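You operate a simulated robot arm through the tools that you are given. There is no shell and no other tool. Be economical: measure what you need, move in short steps, check, and stop when the job is done.

The job below is to be done with a simulated robot arm. You get a single attempt, and the scene is never put back.

TASK
Set the collar of plunger B by its card, then try the plunger.
Fine: lock the table first; clamp the collar again; plunger down, then up.

The check looks at the end state, three seconds after you hand in, the way a careful person would. Anything else that was tipped, shoved, dropped, spilled or broken makes it a failure.

THE ROBOT
A 7-joint arm with a fingered hand, fixed in place. Base frame: the origin is at the foot of the arm, x ahead of it, y to its left, z up. Lengths are in m, angles in rad, forces in N, time in s.
With the tool pointing down near the work surface it reaches from about 0.2 to 0.8 m from the base axis. Its first joint turns from -2.897 to 2.897 rad. Payload 4.9 kg.
The tool frame sits at the grasp point between the pads (the TCP): z along the fingers, y along the line on which they close. The tips reach 0.032 m beyond it. Largest opening 0.192 m; the body of the gripper starts 0.089 m behind the TCP. The gripper is a hand of 3 fingers: y runs from the thumb to the fingers, the wrist lies at [0, 0, -0.267] in the tool frame, and closing takes about 1.5 s.
Orientation is that of the tool frame in the base frame, as a unit quaternion [x, y, z, w]. With the fingers straight down and closing along the base's y, the tool's x points along the base's -x, its y along +y and its z along -z.

THE INTERFACE
- The arm moves only by the tool drive_tool. Its argument "steps" is a list of rows, each a list of 3 entries, a list of its own where there are three numbers: the closure in counts, from 0 (fully open) to 255 (shut), then the shift along the tool's x, y, z in m, then the turn, a rotation vector about the tool's x, y, z in rad. In form: [[grip, [tx, ty, tz], [rx, ry, rz]], ...]. A call has 1 to 12 rows; each row is the pose to reach, as a shift and turn from the pose commanded when the call began, along the tool's axes at that moment. Each row takes 0.2 s and may step no farther than 0.05 m and 0.15 rad from the row before; otherwise, or with a gripper value out of range, the whole call is refused. Where a pose cannot be reached the arm comes as near as it can. A force on the tool above 60 N (or 10 N above the force at the start of the call, whichever is more), or a blocked arm, ends the call early, and 0.2 s more pass. The fingers move at their own pace (about 0.153 m/s each) and stop on an object; they squeeze with about 31 N. The grip force told is the motor's: it shows also when the fingers shut on nothing. Time passes only in rows, and 0.2 s behind the last, so rows that repeat a pose let the fingers close. It gives the time, the measured TCP pose, the force on the tool (base axes), the opening and the grip force at its end, in the units of the frame above (readings bear some noise), with the torque about the TCP (base axes, N m) and any sound that the robot's microphone picked up, and new pictures: "show" is both (left out), scene, wrist or none.
- Cameras (640 x 400 px; columns grow to the right, rows downward): "scene" is fixed at [0.3979, 0.65, 1.6164]; the picture's right is [-0.99, -0.11, 0.00], its down [-0.09, 0.77, -0.64] and it looks along [0.07, -0.63, -0.77] (base axes); focal length 214 px, centre (320, 200). "wrist" rides on the gripper at [0.08, -0.046, -0.113] in the tool frame; the picture's right is [0.50, 0.87, 0.00], its down [-0.67, 0.39, -0.63] and it looks along [-0.55, 0.32, 0.78] (tool axes); focal length 226 px, centre (320, 200). There is no depth. A picture from a camera that has moved, and an enlarged one, comes with that camera's place and axes in the base frame and with its lens.
- preshape(shape): the hand has 3 fingers and takes this shape, open, in about a second: jaw (thumb against the fingers, like two jaws); tri (thumb and two fingers); tip (a fingertip pinch); poke (one finger out to press); point (the index stretched); flat (the hand flat); cup (the hand cupped); fist (a fist). The gripper value then closes the fingers along that shape, each until it touches; the sizes above hold for jaw. It gives what a move gives, with no picture.
- inspect(camera, box): a new picture of the part [left, top, right, bottom] of that camera's present view, enlarged. The clock stands still meanwhile.
- close_job(): hands the job in; it is judged then, once.

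Go step by step. Nothing tells you positions but the pictures and the camera data: compare them with the known pose of the tool, close in by small moves and look again before you grip or let go. The budget is 120 turns and 200 pictures, counting those below and the enlarged ones. Unless the task says otherwise, let go and move clear before handing in, and close with one line.

The tools are called after "Call:" by a JSON object that holds its "name" and its "arguments". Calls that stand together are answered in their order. drive_tool: Moves the arm, as the interface text tells. Its arguments: {"type":"object","properties":{"steps":{"type":"array","items":{"type":"array"}},"show":{"type":"string","enum":["both","scene","wrist","none"]}},"required":["steps"]} The other tools are called the same way: preshape (shape) gives the hand a shape; inspect (camera, box) takes an enlarged picture of a part of a camera's view; close_job () hands the job in.

At the start:

```text
time: 0.0
eef_pos: [0.4194, 0.1485, 1.3623]
ee_rot: [0.0, 1.0, 0.0, 0.001]
force: [0.6, -0.5, 0.1]
torque: [-0.03, 0.01, 0.03]
width: 0.1921
grip_force: 0.1
shape: jaw
```

scene: 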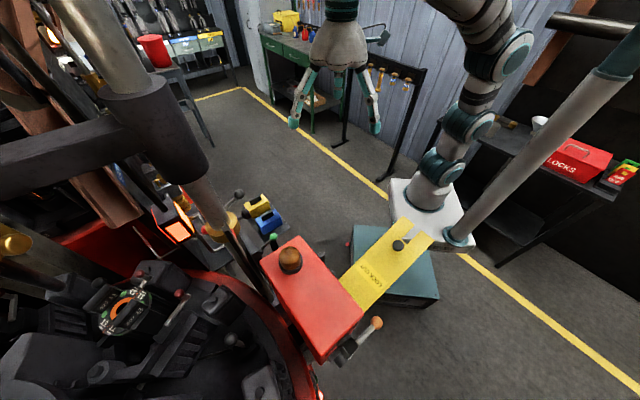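
wrist: 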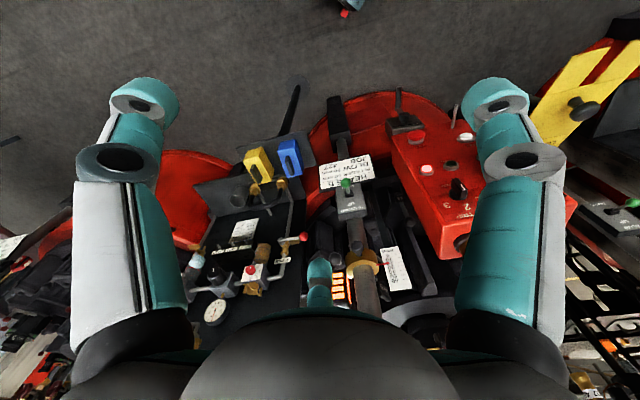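

The scene is a cluttered machine with a turntable, cards, and levers. I'll enlarge the views to find plunger B, its card, collar, and the table lock.

Call:
{"name": "inspect", "arguments": {"camera": "wrist", "box": [180, 80, 420, 230]}}

Call:
{"name": "inspect", "arguments": {"camera": "wrist", "box": [180, 200, 420, 350]}}

Call:
{"name": "inspect", "arguments": {"camera": "wrist", "box": [380, 80, 640, 260]}}

Call:
{"name": "inspect", "arguments": {"camera": "scene", "box": [0, 230, 280, 400]}}

Call:
{"name": "inspect", "arguments": {"camera": "scene", "box": [180, 180, 460, 380]}}

```text
2.67 times, centred on (300, 155) of wrist
camera zoom: at [0.3386, 0.1022, 1.4743], right [-0.5, 0.87, 0.0], down [0.67, 0.39, 0.63], along [0.55, 0.32, -0.78], focal length 603 px, centre (373, 320)
```

zoom: 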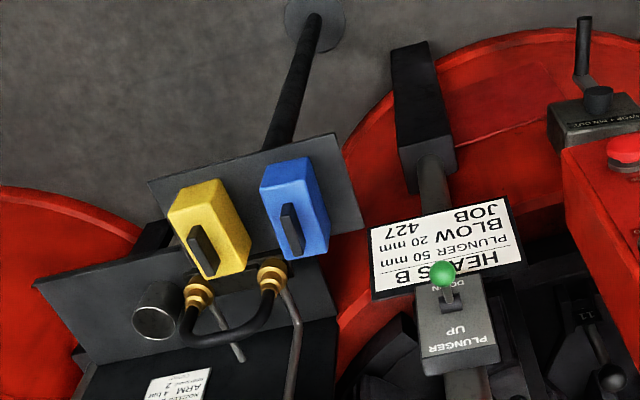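

```text
2.67 times, centred on (300, 275) of wrist
camera zoom: at [0.3386, 0.1022, 1.4743], right [-0.5, 0.87, 0.0], down [0.67, 0.39, 0.63], along [0.55, 0.32, -0.78], focal length 603 px, centre (373, 0)
```

zoom: 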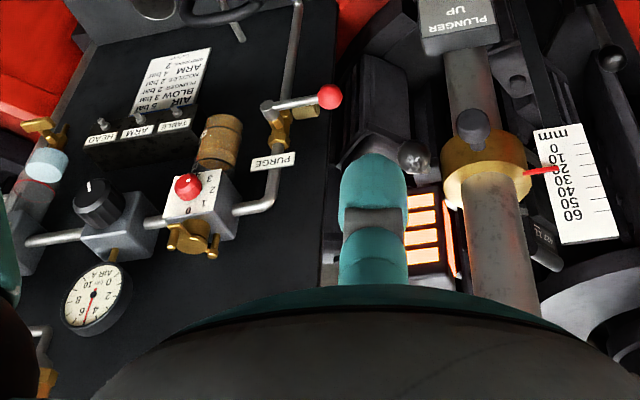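

```text
2.22 times, centred on (510, 170) of wrist
camera zoom: at [0.3386, 0.1022, 1.4743], right [-0.5, 0.87, 0.0], down [0.67, 0.39, 0.63], along [0.55, 0.32, -0.78], focal length 502 px, centre (-102, 267)
```

zoom: 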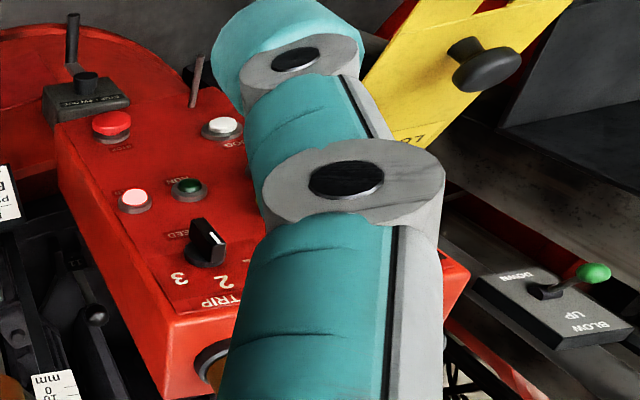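

```text
2.29 times, centred on (140, 315) of scene
camera zoom: at [0.3979, 0.65, 1.6164], right [-0.99, -0.11, 0.0], down [-0.09, 0.77, -0.64], along [0.07, -0.63, -0.77], focal length 490 px, centre (731, -63)
```

zoom: 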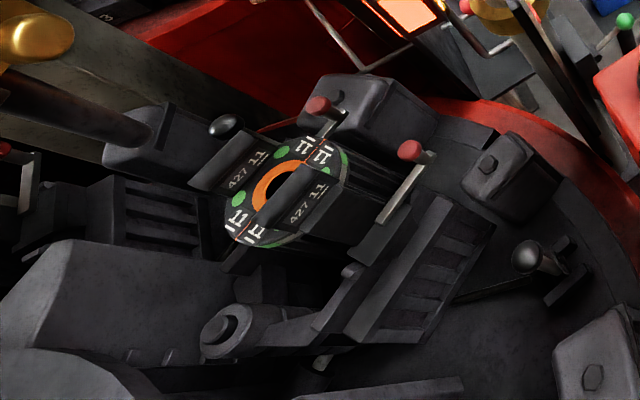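

```text
2.00 times, centred on (320, 280) of scene
camera zoom: at [0.3979, 0.65, 1.6164], right [-0.99, -0.11, 0.0], down [-0.09, 0.77, -0.64], along [0.07, -0.63, -0.77], focal length 429 px, centre (320, 40)
```

zoom: 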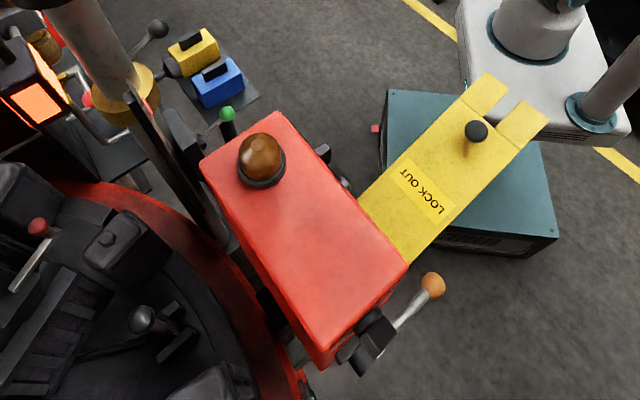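

The plunger valve's green knob triangulates to about (0.59, 0.32, 1.00), and the gold collar to about (0.67, 0.41, 1.17). The card reads "HEAD B, PLUNGER 50 mm", and the pointer is near 20. I'll back the hand off for a clearer look.

Call:
{"name": "drive_tool", "arguments": {"steps": [[0, [0.05, 0, 0], [0, 0, 0]], [0, [0.1, 0, 0], [0, 0, 0]], [0, [0.15, 0, 0], [0, 0, 0]], [0, [0.2, 0, 0], [0, 0, 0]]], "show": "both"}}

```text
time: 1.0
eef_pos: [0.2183, 0.1484, 1.3609]
ee_rot: [0.0, 1.0, -0.001, -0.001]
force: [0.8, -0.6, 0.0]
torque: [0.0, 0.02, -0.04]
width: 0.1921
grip_force: 0.0
shape: jaw
camera wrist: at [0.1388, 0.1026, 1.4738], right [-0.5, 0.87, 0.0], down [0.67, 0.39, 0.63], along [0.55, 0.31, -0.78], focal length 226 px, centre (320, 200)
```

scene: 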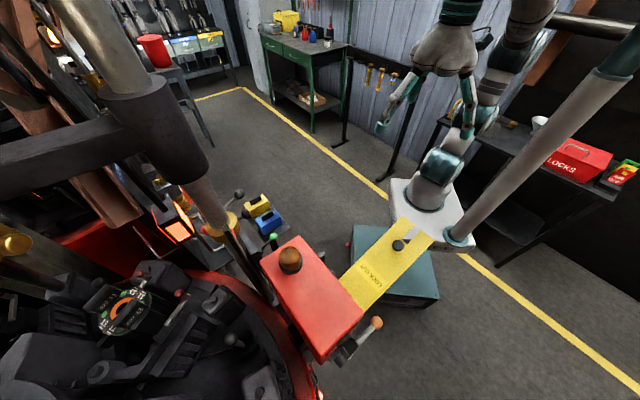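
wrist: 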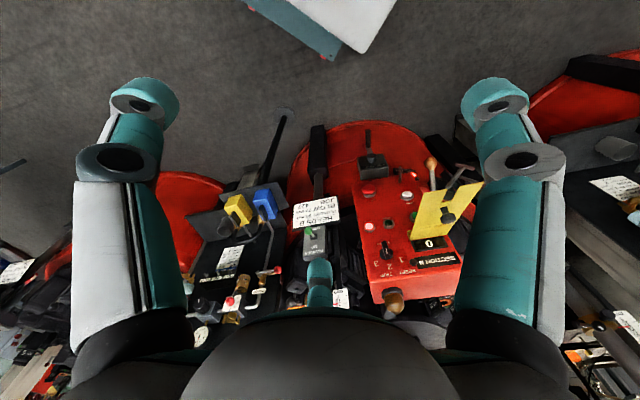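

Call:
{"name": "inspect", "arguments": {"camera": "wrist", "box": [340, 120, 500, 220]}}

Call:
{"name": "inspect", "arguments": {"camera": "wrist", "box": [340, 200, 500, 300]}}

Call:
{"name": "inspect", "arguments": {"camera": "wrist", "box": [180, 180, 360, 320]}}

Call:
{"name": "inspect", "arguments": {"camera": "scene", "box": [130, 160, 310, 280]}}

```text
4.00 times, centred on (420, 170) of wrist
camera zoom: at [0.1388, 0.1026, 1.4738], right [-0.5, 0.87, 0.0], down [0.67, 0.39, 0.63], along [0.55, 0.31, -0.78], focal length 904 px, centre (-80, 320)
```

zoom: 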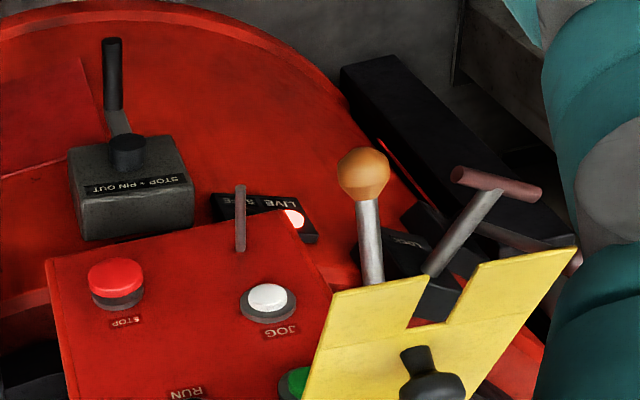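

```text
4.00 times, centred on (420, 250) of wrist
camera zoom: at [0.1388, 0.1026, 1.4738], right [-0.5, 0.87, 0.0], down [0.67, 0.39, 0.63], along [0.55, 0.31, -0.78], focal length 904 px, centre (-80, 0)
```

zoom: 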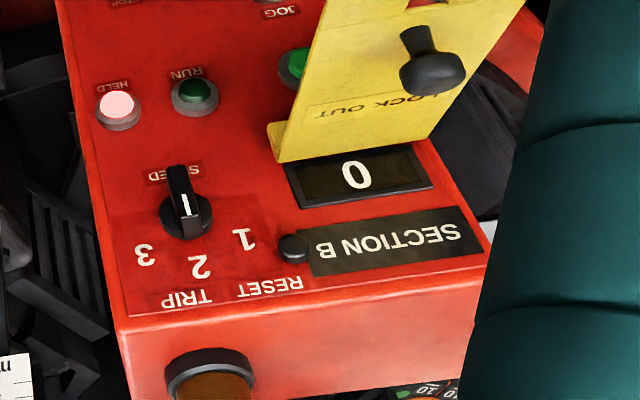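

```text
2.86 times, centred on (270, 250) of wrist
camera zoom: at [0.1388, 0.1026, 1.4738], right [-0.5, 0.87, 0.0], down [0.67, 0.39, 0.63], along [0.55, 0.31, -0.78], focal length 646 px, centre (463, 57)
```

zoom: 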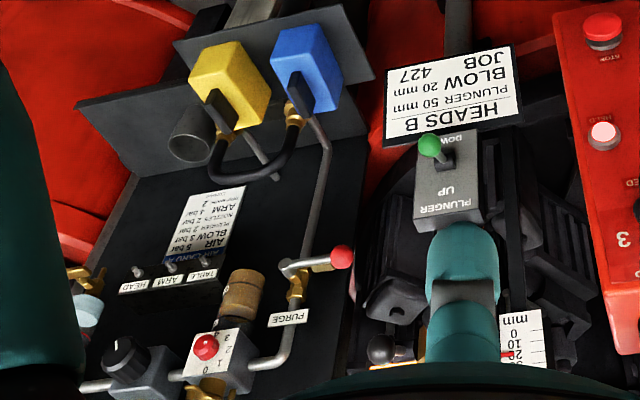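

```text
3.33 times, centred on (220, 220) of scene
camera zoom: at [0.3979, 0.65, 1.6164], right [-0.99, -0.11, 0.0], down [-0.09, 0.77, -0.64], along [0.07, -0.63, -0.77], focal length 715 px, centre (653, 133)
```

zoom: 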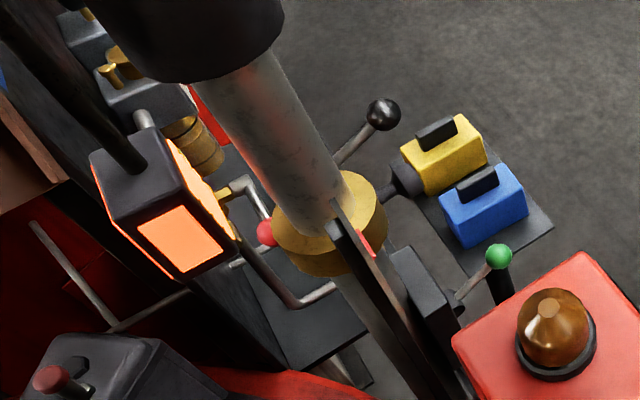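

The controls so far are Section B's red box with its orange-ball lever and a "LIVE/SAFE" indicator, the "STOP + PIN OUT" block, and the plunger valve. I'll move over for a proper look at the orange-ball lever near (0.26, 0.52, 0.94).

Call:
{"name": "drive_tool", "arguments": {"steps": [[0, [0.0, 0.05, 0], [0, 0, 0]], [0, [0.02, 0.095, 0], [0, 0, 0]], [0, [0.04, 0.14, 0], [0, 0, 0]], [0, [0.06, 0.18, 0.01], [0, 0, 0]], [0, [0.08, 0.22, 0.03], [0, 0, 0]], [0, [0.09, 0.25, 0.06], [0, 0, 0]]], "show": "both"}}

```text
time: 2.6
eef_pos: [0.181, 0.3853, 1.3036]
ee_rot: [0.068, 0.998, 0.003, -0.003]
force: [-1.7, 2.0, -1.5]
torque: [-0.16, -0.28, 0.03]
width: 0.1921
grip_force: 0.0
shape: jaw
stopped in row 6: the arm was blocked; the commanded pose is now the measured one
camera wrist: at [0.0961, 0.3488, 1.416], right [-0.38, 0.93, 0.01], down [0.72, 0.29, 0.63], along [0.58, 0.24, -0.78], focal length 226 px, centre (320, 200)
```

scene: 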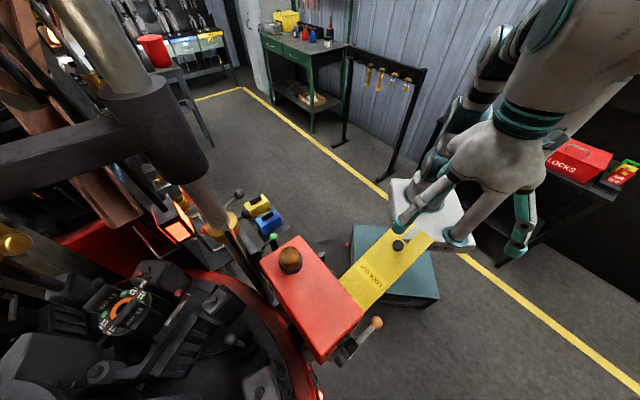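
wrist: 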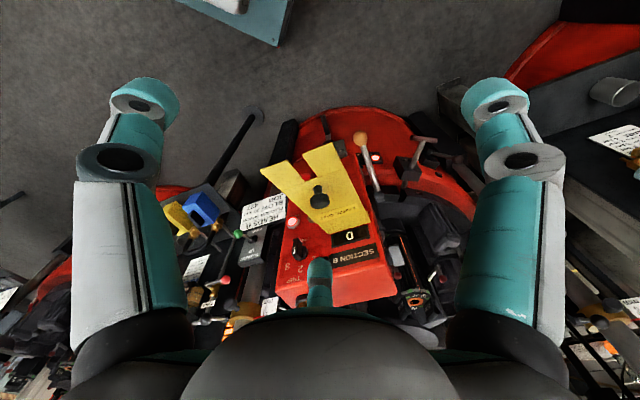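

Call:
{"name": "inspect", "arguments": {"camera": "wrist", "box": [320, 100, 480, 200]}}

Call:
{"name": "inspect", "arguments": {"camera": "wrist", "box": [250, 180, 450, 310]}}

Call:
{"name": "inspect", "arguments": {"camera": "scene", "box": [290, 290, 450, 400]}}

```text
4.00 times, centred on (400, 150) of wrist
camera zoom: at [0.0961, 0.3488, 1.416], right [-0.38, 0.93, 0.01], down [0.72, 0.29, 0.63], along [0.58, 0.24, -0.78], focal length 904 px, centre (0, 400)
```

zoom: 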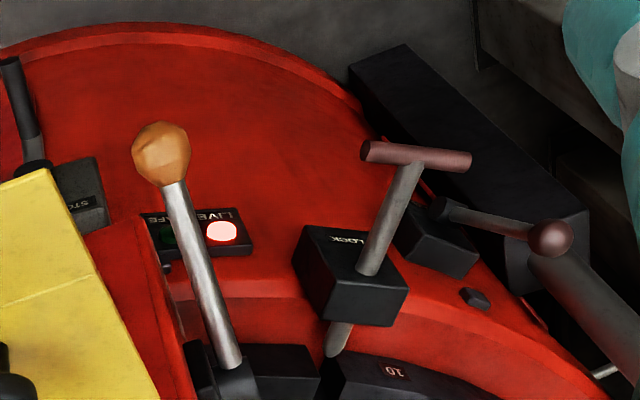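

```text
3.08 times, centred on (350, 245) of wrist
camera zoom: at [0.0961, 0.3488, 1.416], right [-0.38, 0.93, 0.01], down [0.72, 0.29, 0.63], along [0.58, 0.24, -0.78], focal length 696 px, centre (228, 62)
```

zoom: 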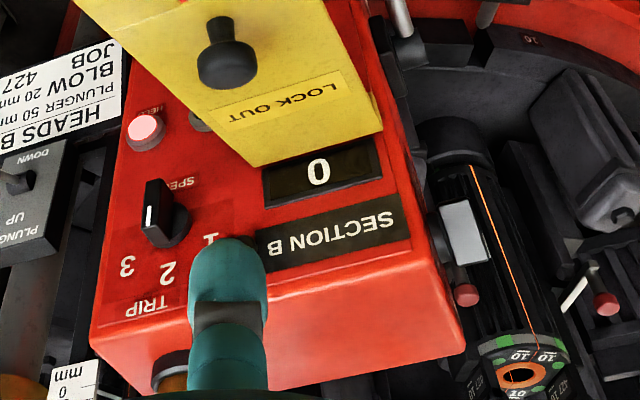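

```text
3.64 times, centred on (370, 345) of scene
camera zoom: at [0.3979, 0.65, 1.6164], right [-0.99, -0.11, 0.0], down [-0.09, 0.77, -0.64], along [0.07, -0.63, -0.77], focal length 780 px, centre (138, -327)
```

zoom: 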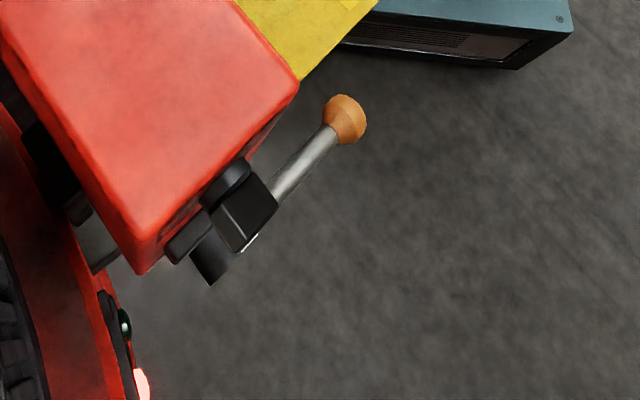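

The T-handle marked LOCK is the table lock. It is a pin at about (0.25, 0.77, 0.74) aimed at the numbered ring, and it is not in yet. The arm was blocked in this posture, so I'll try turning the hand with the base (yaw) to free it, then look closer.

Call:
{"name": "drive_tool", "arguments": {"steps": [[0, [0, 0, 0], [0, 0, -0.12]], [0, [0, 0, 0], [0, 0, -0.24]], [0, [0, 0, 0], [0, 0, -0.36]], [0, [0, 0, 0], [0, 0, -0.48]], [0, [0, 0, 0], [0, 0, -0.6]]], "show": "wrist"}}

```text
time: 3.8
eef_pos: [0.1814, 0.3835, 1.3018]
ee_rot: [-0.232, 0.973, 0.002, -0.002]
force: [0.0, -0.2, -0.5]
torque: [0.0, 0.04, 0.01]
width: 0.192
grip_force: 0.1
shape: jaw
camera wrist: at [0.1309, 0.3066, 1.4148], right [-0.84, 0.55, 0.01], down [0.43, 0.65, 0.63], along [0.34, 0.53, -0.78], focal length 226 px, centre (320, 200)
```

wrist: 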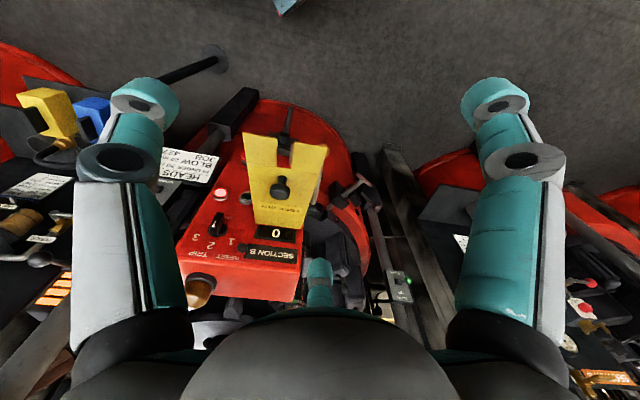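

Call:
{"name": "drive_tool", "arguments": {"steps": [[0, [-0.015, 0.044, 0], [0, 0, 0]], [0, [-0.031, 0.088, 0], [0, 0, 0]], [0, [-0.046, 0.132, 0], [0, 0, 0]], [0, [-0.062, 0.176, 0], [0, 0, 0]], [0, [-0.077, 0.219, 0], [0, 0, 0]], [0, [-0.077, 0.219, 0.05], [0, 0, 0]], [0, [-0.077, 0.219, 0.1], [0, 0, 0]], [0, [-0.077, 0.219, 0.15], [0, 0, 0]]], "show": "both"}}

```text
time: 5.6
eef_pos: [0.1427, 0.6168, 1.16]
ee_rot: [-0.237, 0.972, 0.007, 0.001]
force: [0.5, 0.3, 1.1]
torque: [0.04, -0.02, 0.0]
width: 0.1915
grip_force: 0.1
shape: jaw
out of reach, approached as far as the arm can: row 5
camera wrist: at [0.0937, 0.5376, 1.2713], right [-0.84, 0.54, 0.01], down [0.42, 0.64, 0.64], along [0.34, 0.54, -0.77], focal length 226 px, centre (320, 200)
```

scene: 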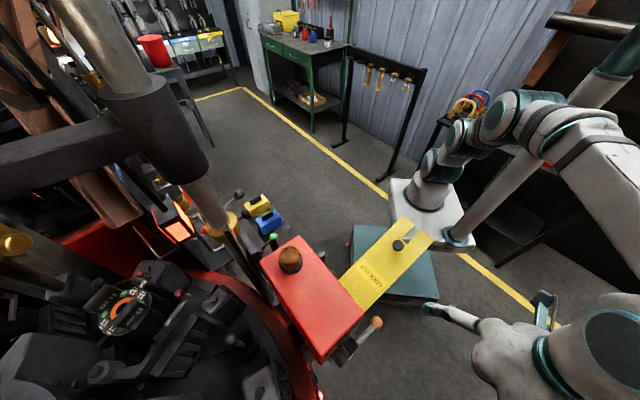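
wrist: 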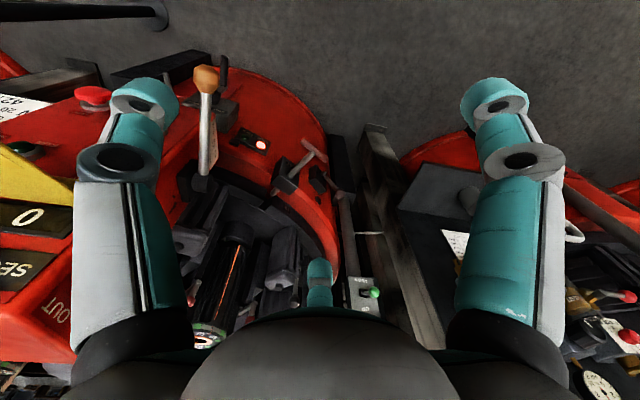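

Call:
{"name": "inspect", "arguments": {"camera": "wrist", "box": [180, 60, 380, 190]}}

Call:
{"name": "inspect", "arguments": {"camera": "wrist", "box": [260, 120, 360, 190]}}

Call:
{"name": "inspect", "arguments": {"camera": "wrist", "box": [170, 150, 400, 320]}}

```text
3.08 times, centred on (280, 125) of wrist
camera zoom: at [0.0937, 0.5376, 1.2713], right [-0.84, 0.54, 0.01], down [0.42, 0.64, 0.64], along [0.34, 0.54, -0.77], focal length 696 px, centre (443, 431)
```

zoom: 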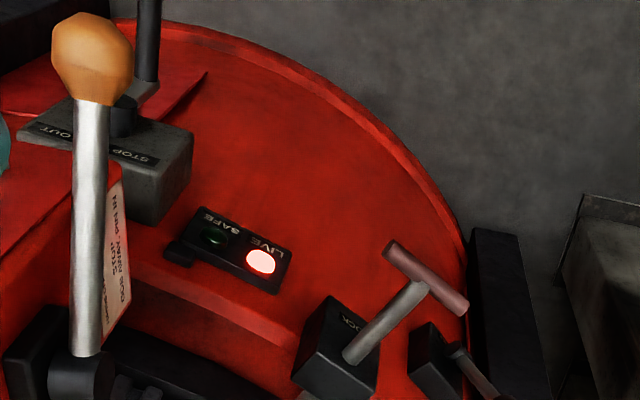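

```text
5.71 times, centred on (310, 155) of wrist
camera zoom: at [0.0937, 0.5376, 1.2713], right [-0.84, 0.54, 0.01], down [0.42, 0.64, 0.64], along [0.34, 0.54, -0.77], focal length 1292 px, centre (377, 457)
```

zoom: 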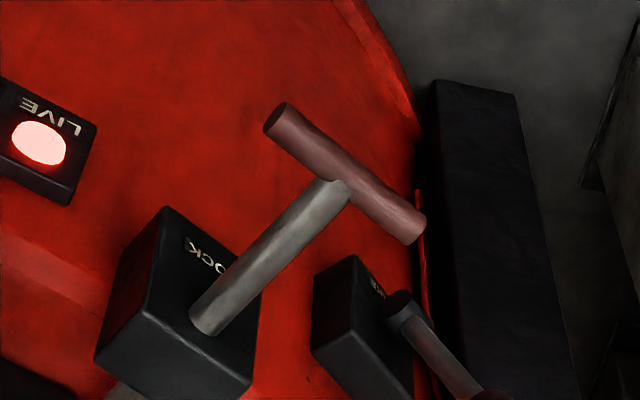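

```text
2.35 times, centred on (285, 235) of wrist
camera zoom: at [0.0937, 0.5376, 1.2713], right [-0.84, 0.54, 0.01], down [0.42, 0.64, 0.64], along [0.34, 0.54, -0.77], focal length 532 px, centre (402, 118)
```

zoom: 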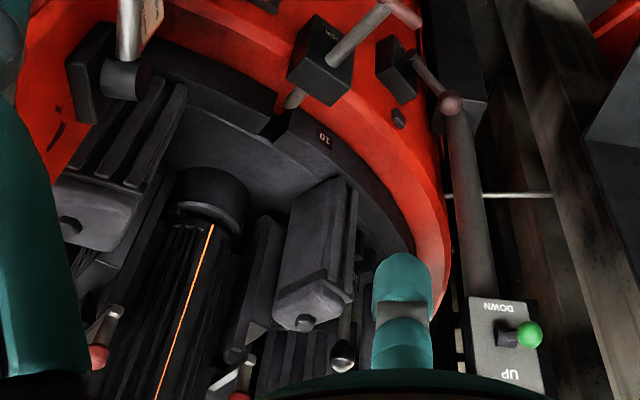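

Here the target is clear: the T-bar is at about (0.25, 0.79, 0.705). Its stem runs horizontally to the block along (0.96, 0.28, 0), and the lamp shows LIVE. I'll close the fist-like jaw, line the yaw up with the stem, and tilt the hand to push from outside.

Call:
{"name": "drive_tool", "arguments": {"steps": [[255, [0, 0, 0], [0, 0, 0.1]], [255, [0, 0, 0], [0, 0, 0.19]], [255, [0.04, 0, 0], [0, 0, 0.19]], [255, [0.08, 0, 0.04], [0, 0, 0.19]], [255, [0.1, 0, 0.08], [0, 0, 0.19]]], "show": "none"}}

Call:
{"name": "drive_tool", "arguments": {"steps": [[255, [0, 0, 0], [0, -0.14, 0]], [255, [0, 0, 0], [0, -0.28, 0]], [255, [0, 0, 0], [0, -0.42, 0]], [255, [0, 0, 0], [0, -0.56, 0]], [255, [0, 0, 0], [0, -0.7, 0]], [255, [0, 0, 0], [0, -0.84, 0]], [255, [0, 0, 0], [0, -0.9, 0]]], "show": "both"}}

```text
refused: row 4 steps farther than a row can; nothing moved
```

```text
time: 7.4
eef_pos: [0.2249, 0.5961, 1.162]
ee_rot: [-0.15, 0.887, 0.082, 0.43]
force: [-1.1, 0.4, 0.4]
torque: [-0.02, -0.03, 0.02]
width: 0.0
grip_force: 30.8
shape: jaw
stopped in row 7: the arm was blocked; the commanded pose is now the measured one
camera wrist: at [0.1097, 0.5072, 1.1674], right [-0.58, 0.72, -0.38], down [-0.2, 0.32, 0.92], along [0.79, 0.62, -0.04], focal length 226 px, centre (320, 200)
```

scene: 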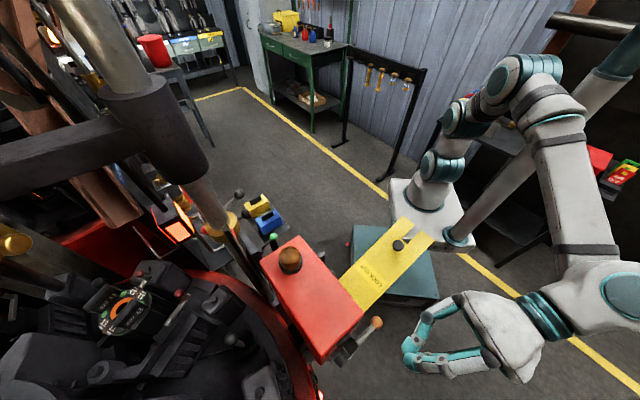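
wrist: 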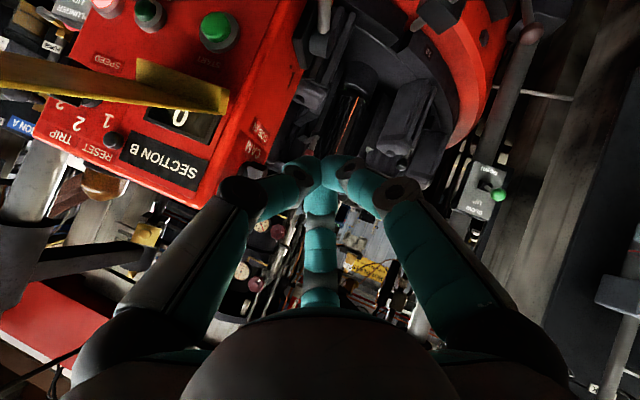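

The tilt is close to what I want (tool z ≈ (0.74, 0.27, −0.62)). Next I'll back out and descend to the outer side of the T-handle.

Call:
{"name": "drive_tool", "arguments": {"steps": [[255, [0.04, 0.023, 0.014], [0, 0, 0]], [255, [0.08, 0.046, 0.028], [0, 0, 0]], [255, [0.12, 0.069, 0.042], [0, 0, 0]], [255, [0.162, 0.092, 0.056], [0, 0, 0]], [255, [0.187, 0.107, 0.083], [0, 0, 0]], [255, [0.212, 0.122, 0.11], [0, 0, 0]], [255, [0.237, 0.137, 0.137], [0, 0, 0]], [255, [0.262, 0.152, 0.164], [0, 0, 0]], [255, [0.287, 0.168, 0.19], [0, 0, 0]]], "show": "both"}}

```text
time: 8.4
eef_pos: [0.2423, 0.6447, 1.1492]
ee_rot: [-0.037, 0.885, 0.146, 0.441]
force: [1.6, -0.5, 1.5]
torque: [-0.02, 0.2, 0.04]
width: 0.0002
grip_force: 30.3
shape: jaw
stopped in row 4: the arm was blocked; the commanded pose is now the measured one
camera wrist: at [0.1163, 0.573, 1.1403], right [-0.47, 0.86, -0.2], down [-0.15, 0.14, 0.98], along [0.87, 0.49, 0.06], focal length 226 px, centre (320, 200)
```

scene: 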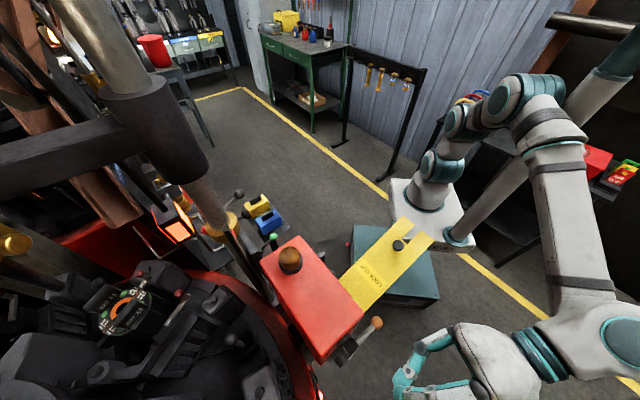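
wrist: 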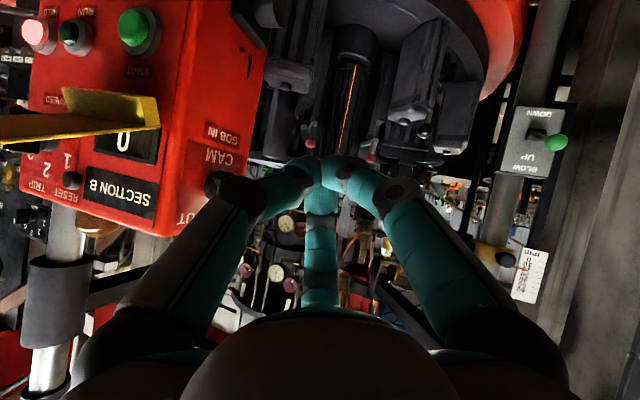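

The arm runs into a joint limit when tilted sideways. I'll tilt back to vertical and instead work in the arm's own radial plane.

Call:
{"name": "drive_tool", "arguments": {"steps": [[255, [0, 0, 0], [0, 0.14, 0]], [255, [0, 0, 0], [0, 0.28, 0]], [255, [0, 0, 0], [0, 0.42, 0]], [255, [0, 0, 0], [0, 0.56, 0]], [255, [0, 0, 0], [0, 0.7, 0]], [255, [0, 0, 0], [0, 0.84, 0]], [255, [0, 0, 0], [0, 0.95, 0]]], "show": "none"}}

```text
time: 10.0
eef_pos: [0.2427, 0.6455, 1.1461]
ee_rot: [-0.101, 0.989, 0.11, -0.015]
force: [0.2, 0.0, -0.2]
torque: [-0.03, 0.0, 0.02]
width: 0.0002
grip_force: 31.1
shape: jaw
```

Call:
{"name": "drive_tool", "arguments": {"steps": [[255, [0.02, 0.01, 0.03], [0, 0, -0.12]], [255, [0.04, 0.02, 0.06], [0, 0, -0.24]], [255, [0.06, 0.03, 0.095], [0, 0, -0.36]], [255, [0.075, 0.035, 0.13], [0, 0, -0.48]], [255, [0.079, 0.0385, 0.159], [0, 0, -0.6]]], "show": "both"}}

```text
time: 11.2
eef_pos: [0.1487, 0.6984, 0.9989]
ee_rot: [-0.389, 0.915, 0.109, 0.02]
force: [0.2, 0.5, 0.8]
torque: [-0.03, -0.02, -0.01]
width: 0.0
grip_force: 31.1
shape: jaw
camera wrist: at [0.132, 0.5869, 1.091], right [-0.97, 0.23, 0.1], down [0.22, 0.6, 0.77], along [0.12, 0.77, -0.63], focal length 226 px, centre (320, 200)
```

scene: 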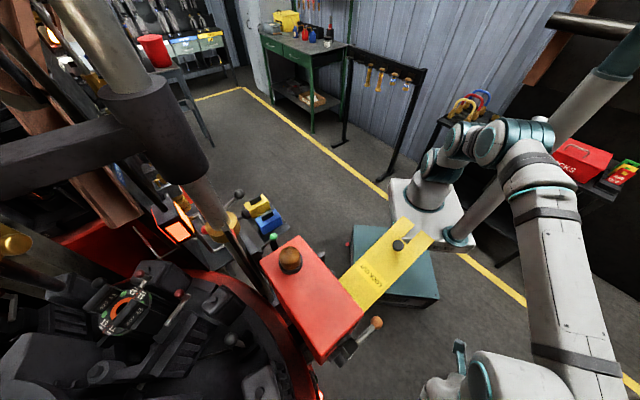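
wrist: 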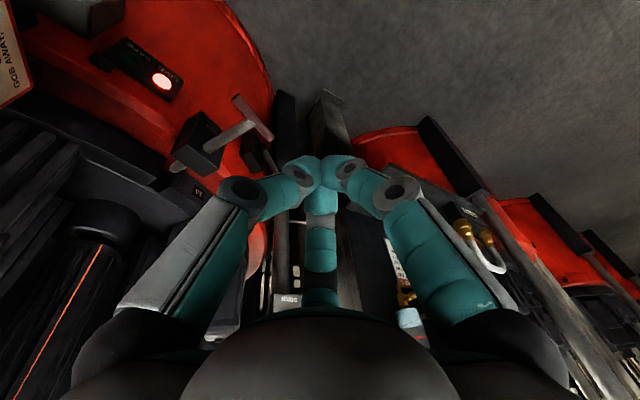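

The T-bar re-triangulates to about (0.262, 0.788, 0.705). Next I'll lower the closed fingers to just outside it, about 6 cm short.

Call:
{"name": "drive_tool", "arguments": {"steps": [[255, [-0.005, -0.006, 0.042], [0, 0, 0]], [255, [-0.01, -0.012, 0.084], [0, 0, 0]], [255, [-0.015, -0.018, 0.126], [0, 0, 0]], [255, [-0.02, -0.024, 0.168], [0, 0, 0]], [255, [-0.025, -0.03, 0.21], [0, 0, 0]], [255, [-0.03, -0.036, 0.252], [0, 0, 0]], [255, [-0.0354, -0.0413, 0.293], [0, 0, 0]]], "show": "both"}}

```text
time: 12.8
eef_pos: [0.1905, 0.7597, 0.7128]
ee_rot: [-0.387, 0.915, 0.109, 0.02]
force: [-0.1, 1.0, 1.0]
torque: [-0.14, -0.01, 0.03]
width: 0.0
grip_force: 30.8
shape: jaw
camera wrist: at [0.1723, 0.6483, 0.8029], right [-0.97, 0.23, 0.1], down [0.22, 0.6, 0.77], along [0.12, 0.77, -0.63], focal length 226 px, centre (320, 200)
```

scene: 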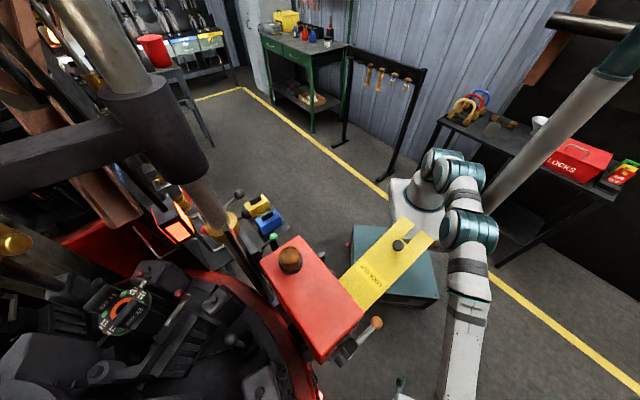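
wrist: 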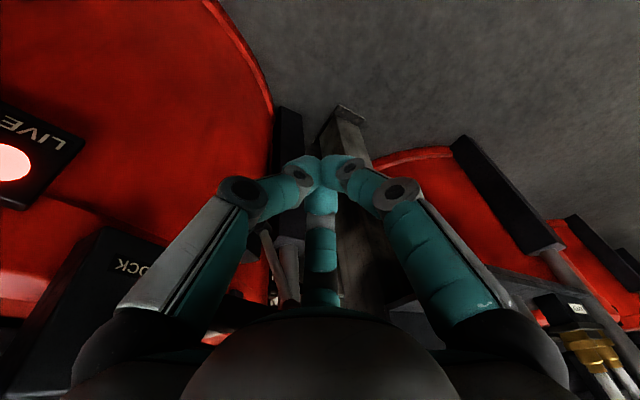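

Call:
{"name": "inspect", "arguments": {"camera": "wrist", "box": [180, 140, 380, 320]}}

```text
2.22 times, centred on (280, 230) of wrist
camera zoom: at [0.1723, 0.6483, 0.8029], right [-0.97, 0.23, 0.1], down [0.22, 0.6, 0.77], along [0.12, 0.77, -0.63], focal length 502 px, centre (409, 133)
```

zoom: 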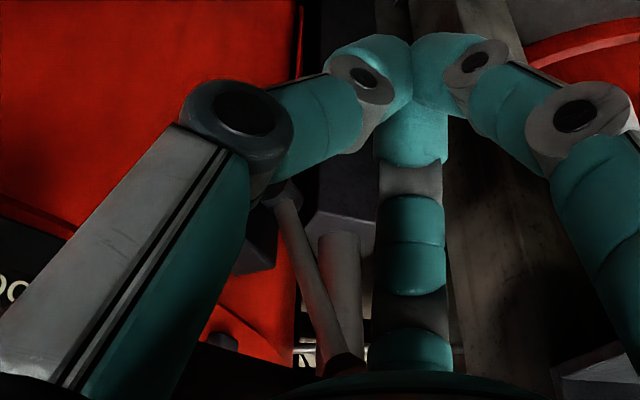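

The T-bar sits just behind the left finger, clear of the neighbouring lever. Pushing along the stem direction in small steps now.

Call:
{"name": "drive_tool", "arguments": {"steps": [[255, [-0.017, -0.01, 0], [0, 0, 0]], [255, [-0.034, -0.02, 0], [0, 0, 0]], [255, [-0.052, -0.03, 0], [0, 0, 0]], [255, [-0.06, -0.035, 0], [0, 0, 0]], [255, [-0.069, -0.04, 0], [0, 0, 0]], [255, [-0.077, -0.045, 0], [0, 0, 0]]], "show": "wrist"}}

```text
time: 13.5
eef_pos: [0.2255, 0.7694, 0.7063]
ee_rot: [-0.388, 0.916, 0.105, 0.01]
force: [-7.7, -0.9, -0.1]
torque: [0.09, -0.45, -0.36]
width: 0.0002
grip_force: 31.1
shape: jaw
stopped in row 3: the force on the tool passed its limit at 86 N (the readings are from after the stop); the commanded pose is now the measured one
camera wrist: at [0.2094, 0.6607, 0.8001], right [-0.97, 0.23, 0.11], down [0.23, 0.61, 0.76], along [0.11, 0.76, -0.65], focal length 226 px, centre (320, 200)
```

wrist: 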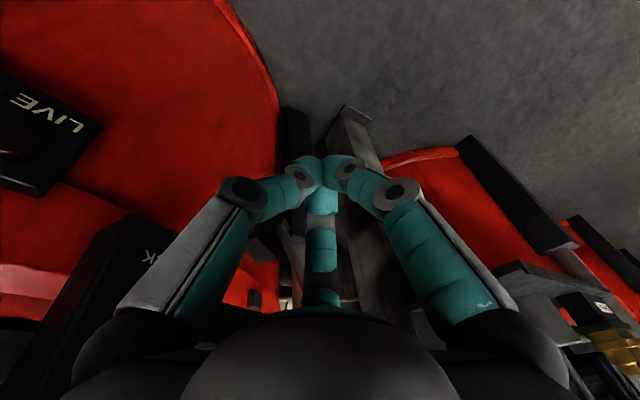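

The LIVE lamp has gone dark, so the pin has begun to move. I'll continue gently until it seats.

Call:
{"name": "drive_tool", "arguments": {"steps": [[255, [-0.004, -0.0024, 0], [0, 0, 0]], [255, [-0.008, -0.0048, 0], [0, 0, 0]], [255, [-0.012, -0.0072, 0], [0, 0, 0]], [255, [-0.016, -0.0096, 0], [0, 0, 0]], [255, [-0.02, -0.012, 0], [0, 0, 0]], [255, [-0.024, -0.0144, 0], [0, 0, 0]], [255, [-0.028, -0.0168, 0], [0, 0, 0]], [255, [-0.032, -0.0192, 0], [0, 0, 0]]], "show": "wrist"}}

```text
time: 14.1
eef_pos: [0.2234, 0.7719, 0.7045]
ee_rot: [-0.388, 0.916, 0.103, 0.003]
force: [-6.0, 0.5, 1.0]
torque: [0.01, -0.43, -0.34]
width: 0.0001
grip_force: 30.9
shape: jaw
stopped in row 2: the force on the tool passed its limit at 69 N (the readings are from after the stop); the commanded pose is now the measured one
camera wrist: at [0.2091, 0.6621, 0.7997], right [-0.97, 0.23, 0.12], down [0.24, 0.62, 0.75], along [0.1, 0.75, -0.65], focal length 226 px, centre (320, 200)
```

wrist: 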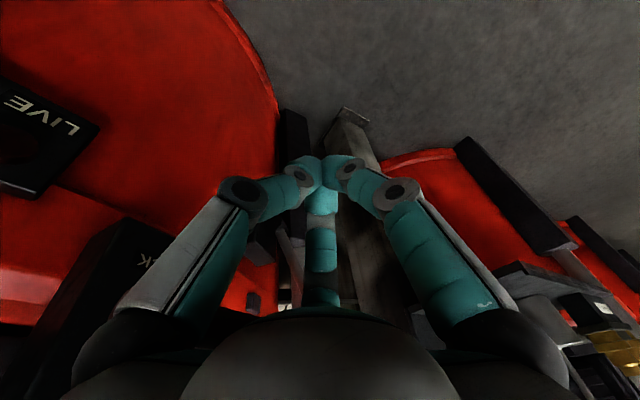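

The push now meets firm resistance, so I'll back off and go up to look.

Call:
{"name": "drive_tool", "arguments": {"steps": [[255, [0.034, 0.02, 0], [0, 0, 0]], [255, [0.065, 0.038, 0], [0, 0, 0]], [255, [0.07, 0.041, -0.045], [0, 0, 0]], [255, [0.07, 0.041, -0.09], [0, 0, 0]], [255, [0.07, 0.041, -0.135], [0, 0, 0]], [255, [0.07, 0.041, -0.18], [0, 0, 0]], [255, [0.07, 0.041, -0.225], [0, 0, 0]], [255, [0.07, 0.041, -0.25], [0, 0, 0]]], "show": "wrist"}}

Call:
{"name": "inspect", "arguments": {"camera": "wrist", "box": [80, 20, 320, 190]}}

```text
time: 15.8
eef_pos: [0.1646, 0.7, 0.9509]
ee_rot: [-0.387, 0.916, 0.103, 0.004]
force: [0.7, 0.1, -0.4]
torque: [0.06, 0.01, 0.0]
width: 0.0001
grip_force: 31.0
shape: jaw
camera wrist: at [0.1498, 0.5908, 1.0457], right [-0.97, 0.23, 0.12], down [0.24, 0.62, 0.75], along [0.1, 0.75, -0.65], focal length 226 px, centre (320, 200)
```

wrist: 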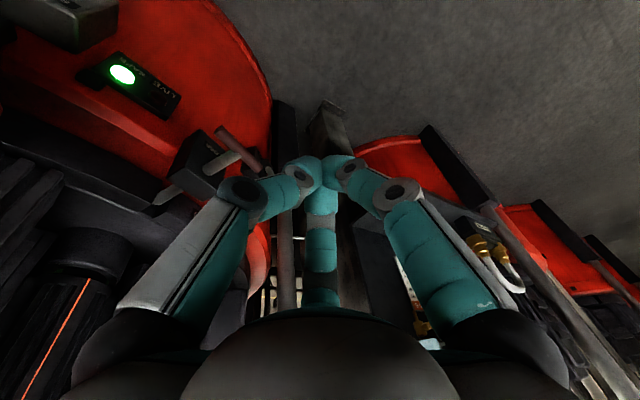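

```text
2.35 times, centred on (200, 105) of wrist
camera zoom: at [0.1498, 0.5908, 1.0457], right [-0.97, 0.23, 0.12], down [0.24, 0.62, 0.75], along [0.1, 0.75, -0.65], focal length 532 px, centre (602, 424)
```

zoom: 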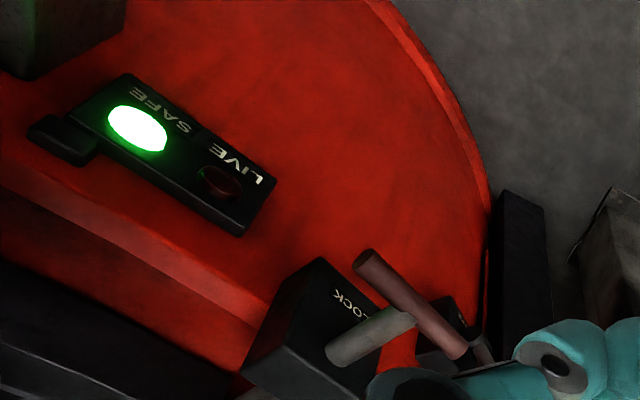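

SAFE is lit green and the T-pin is in, so the table is locked. I'll head back up and around to the plunger B side.

Call:
{"name": "drive_tool", "arguments": {"steps": [[255, [0.0105, -0.0012, -0.044], [0, 0, 0]], [255, [0.021, -0.0025, -0.088], [0, 0, 0]], [255, [0.0315, -0.0037, -0.132], [0, 0, 0]], [255, [0.042, -0.005, -0.176], [0, 0, 0]], [255, [0.0525, -0.0062, -0.22], [0, 0, 0]], [255, [0.063, -0.0074, -0.263], [0, 0, 0]], [255, [0.087, -0.034, -0.291], [0, 0, 0]], [255, [0.111, -0.06, -0.318], [0, 0, 0]], [255, [0.135, -0.087, -0.346], [0, 0, 0]], [255, [0.158, -0.113, -0.374], [0, 0, 0]], [255, [0.182, -0.139, -0.401], [0, 0, 0]]], "show": "wrist"}}

```text
time: 18.2
eef_pos: [0.1677, 0.3994, 1.3005]
ee_rot: [-0.388, 0.916, 0.103, 0.004]
force: [-0.4, 0.7, -1.3]
torque: [-0.03, 0.04, 0.01]
width: 0.0
grip_force: 31.0
shape: jaw
camera wrist: at [0.1511, 0.2904, 1.3956], right [-0.97, 0.23, 0.12], down [0.24, 0.62, 0.75], along [0.1, 0.75, -0.65], focal length 226 px, centre (320, 200)
```

wrist: 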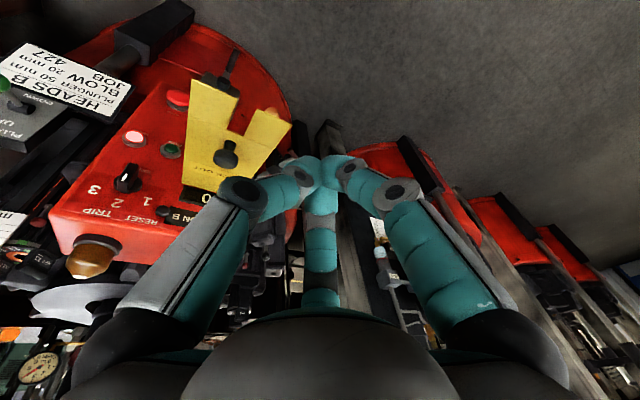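

Next I'll turn the yaw back, open the hand, and move to a viewpoint in front of the collar.

Call:
{"name": "drive_tool", "arguments": {"steps": [[255, [0.016, -0.0385, -0.013], [0, 0, 0.06]], [255, [0.032, -0.077, -0.026], [0, 0, 0.13]], [255, [0.048, -0.1155, -0.039], [0, 0, 0.2]], [0, [0.064, -0.154, -0.053], [0, 0, 0.26]], [0, [0.08, -0.1925, -0.066], [0, 0, 0.33]], [0, [0.096, -0.231, -0.079], [0, 0, 0.4]], [0, [0.1117, -0.2695, -0.092], [0, 0, 0.45]]], "show": "none"}}

Call:
{"name": "drive_tool", "arguments": {"steps": [[0, [0, 0, 0], [0, -0.14, 0]], [0, [0, 0, 0], [0, -0.28, 0]], [0, [0, 0, 0], [0, -0.42, 0]], [0, [0, 0, 0], [0, -0.56, 0]], [0, [0, 0, 0], [0, -0.7, 0]]], "show": "both"}}

```text
time: 19.9
eef_pos: [0.2857, 0.1209, 1.332]
ee_rot: [-0.174, 0.979, 0.101, -0.019]
force: [-0.4, -0.2, -0.5]
torque: [-0.01, -0.03, -0.02]
width: 0.1919
grip_force: 0.0
shape: jaw
```

```text
time: 21.1
eef_pos: [0.2868, 0.1206, 1.3308]
ee_rot: [-0.128, 0.926, 0.155, 0.319]
force: [-0.3, -0.1, -1.0]
torque: [0.01, 0.01, 0.0]
width: 0.1919
grip_force: 0.0
shape: jaw
camera wrist: at [0.1784, 0.0262, 1.3562], right [-0.67, 0.73, -0.14], down [0.03, 0.22, 0.98], along [0.74, 0.65, -0.17], focal length 226 px, centre (320, 200)
```

scene: 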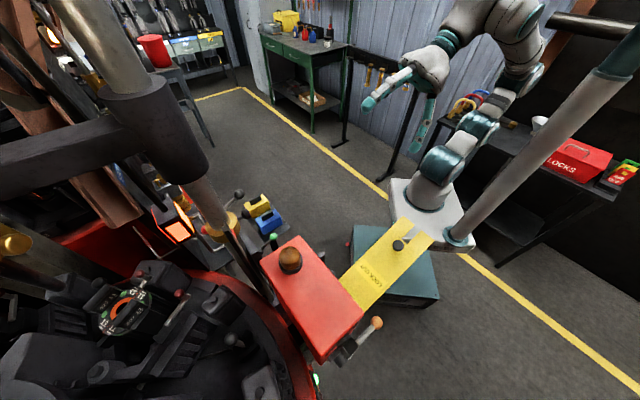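
wrist: 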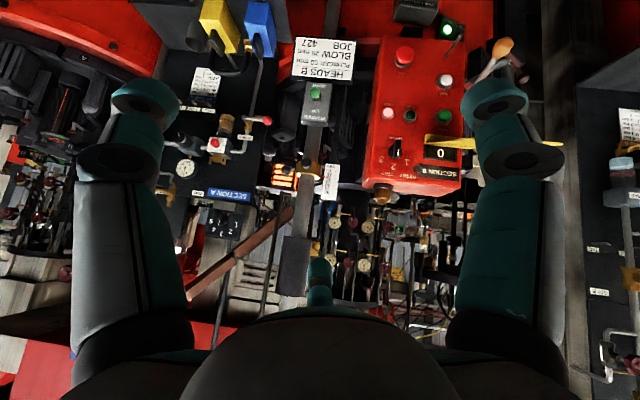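

Call:
{"name": "inspect", "arguments": {"camera": "wrist", "box": [260, 100, 360, 220]}}

Call:
{"name": "inspect", "arguments": {"camera": "wrist", "box": [160, 60, 360, 190]}}

Call:
{"name": "inspect", "arguments": {"camera": "scene", "box": [190, 180, 290, 250]}}

```text
3.33 times, centred on (310, 160) of wrist
camera zoom: at [0.1784, 0.0262, 1.3562], right [-0.67, 0.73, -0.14], down [0.03, 0.22, 0.98], along [0.74, 0.65, -0.17], focal length 754 px, centre (353, 333)
```

zoom: 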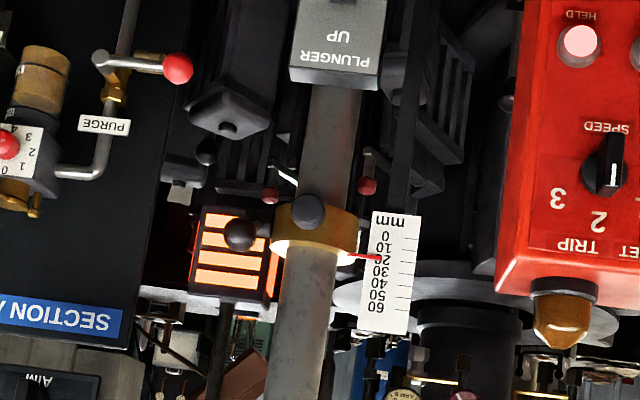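

```text
3.08 times, centred on (260, 125) of wrist
camera zoom: at [0.1784, 0.0262, 1.3562], right [-0.67, 0.73, -0.14], down [0.03, 0.22, 0.98], along [0.74, 0.65, -0.17], focal length 696 px, centre (505, 431)
```

zoom: 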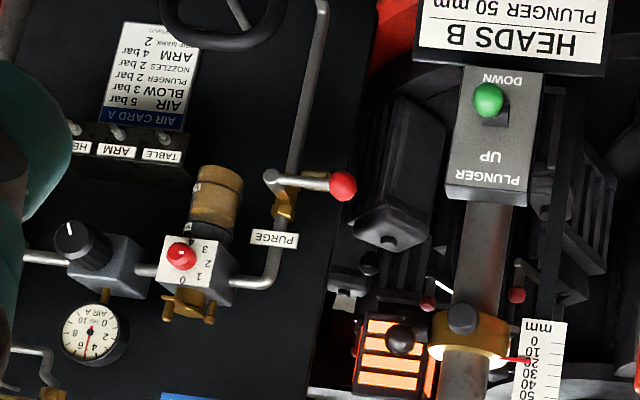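

```text
5.71 times, centred on (240, 215) of scene
camera zoom: at [0.3979, 0.65, 1.6164], right [-0.99, -0.11, 0.0], down [-0.09, 0.77, -0.64], along [0.07, -0.63, -0.77], focal length 1226 px, centre (777, 114)
```

zoom: 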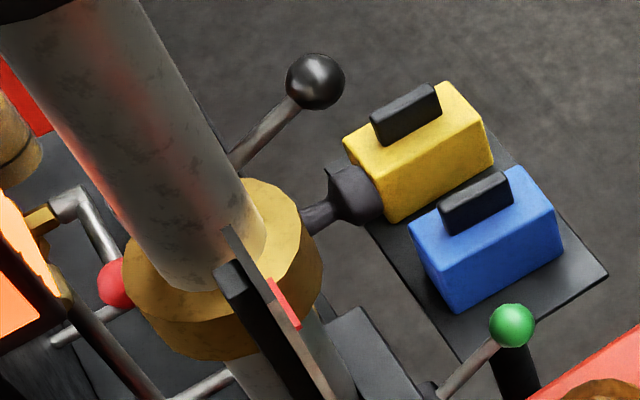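

The collar is at about (0.656, 0.388, 1.165). A dark knob sits in front of it at (0.611, 0.344, 1.168), and a black ball lever is at (0.633, 0.304, 1.20). I'll move nearer to tell which one clamps.

Call:
{"name": "drive_tool", "arguments": {"steps": [[0, [-0.023, 0.0015, 0.042], [0, 0, 0]], [0, [-0.046, 0.003, 0.084], [0, 0, 0]], [0, [-0.068, 0.0045, 0.1256], [0, 0, 0]]], "show": "none"}}

Call:
{"name": "inspect", "arguments": {"camera": "wrist", "box": [240, 80, 370, 200]}}

Call:
{"name": "inspect", "arguments": {"camera": "scene", "box": [205, 185, 265, 235]}}

```text
time: 21.9
eef_pos: [0.4056, 0.1818, 1.2821]
ee_rot: [-0.129, 0.926, 0.155, 0.32]
force: [0.0, 0.1, 0.6]
torque: [0.0, 0.02, 0.01]
width: 0.192
grip_force: 0.0
shape: jaw
```

```text
3.33 times, centred on (305, 140) of wrist
camera zoom: at [0.2984, 0.0862, 1.3061], right [-0.67, 0.73, -0.14], down [0.03, 0.22, 0.98], along [0.74, 0.65, -0.17], focal length 754 px, centre (370, 400)
```

zoom: 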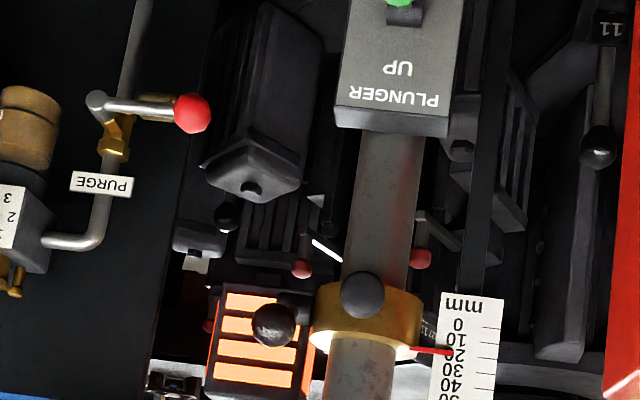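

```text
8.00 times, centred on (235, 210) of scene
camera zoom: at [0.3979, 0.65, 1.6164], right [-0.99, -0.11, 0.0], down [-0.09, 0.77, -0.64], along [0.07, -0.63, -0.77], focal length 1716 px, centre (1000, 120)
```

zoom: 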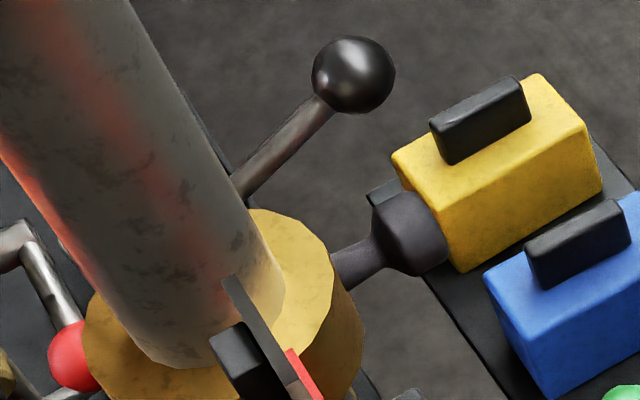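

Call:
{"name": "drive_tool", "arguments": {"steps": [[0, [-0.015, -0.036, 0.003], [0, 0, 0]], [0, [-0.03, -0.072, 0.006], [0, 0, 0]], [0, [-0.045, -0.108, 0.009], [0, 0, 0]], [0, [-0.06, -0.144, 0.011], [0, 0, 0]]], "show": "wrist"}}

Call:
{"name": "inspect", "arguments": {"camera": "wrist", "box": [310, 60, 450, 190]}}

```text
time: 22.9
eef_pos: [0.5068, 0.0615, 1.2824]
ee_rot: [-0.13, 0.926, 0.156, 0.319]
force: [0.5, 0.1, -0.5]
torque: [0.02, 0.03, 0.0]
width: 0.1917
grip_force: 0.0
shape: jaw
camera wrist: at [0.3989, -0.0337, 1.3063], right [-0.67, 0.73, -0.14], down [0.03, 0.22, 0.98], along [0.74, 0.65, -0.17], focal length 226 px, centre (320, 200)
```

wrist: 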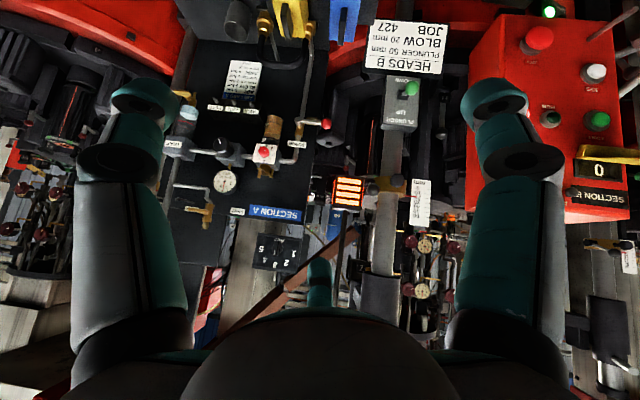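

```text
3.08 times, centred on (380, 125) of wrist
camera zoom: at [0.3989, -0.0337, 1.3063], right [-0.67, 0.73, -0.14], down [0.03, 0.22, 0.98], along [0.74, 0.65, -0.17], focal length 696 px, centre (135, 431)
```

zoom: 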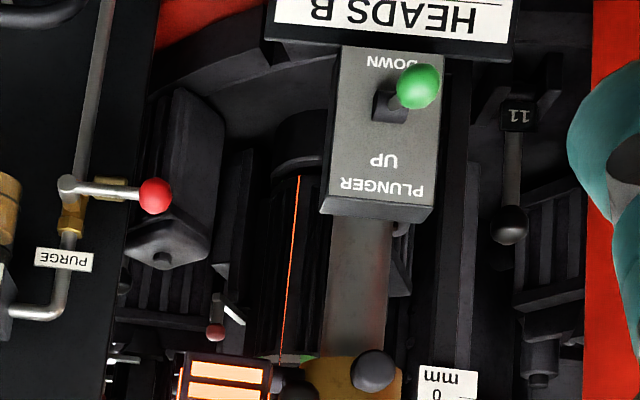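

Call:
{"name": "inspect", "arguments": {"camera": "wrist", "box": [330, 155, 440, 235]}}

```text
5.00 times, centred on (385, 195) of wrist
camera zoom: at [0.3989, -0.0337, 1.3063], right [-0.67, 0.73, -0.14], down [0.03, 0.22, 0.98], along [0.74, 0.65, -0.17], focal length 1130 px, centre (-5, 225)
```

zoom: 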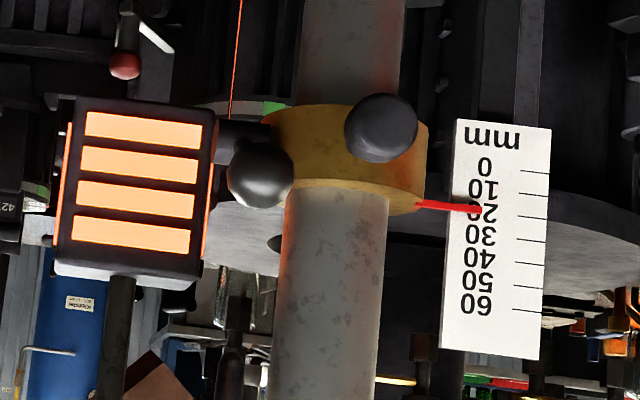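

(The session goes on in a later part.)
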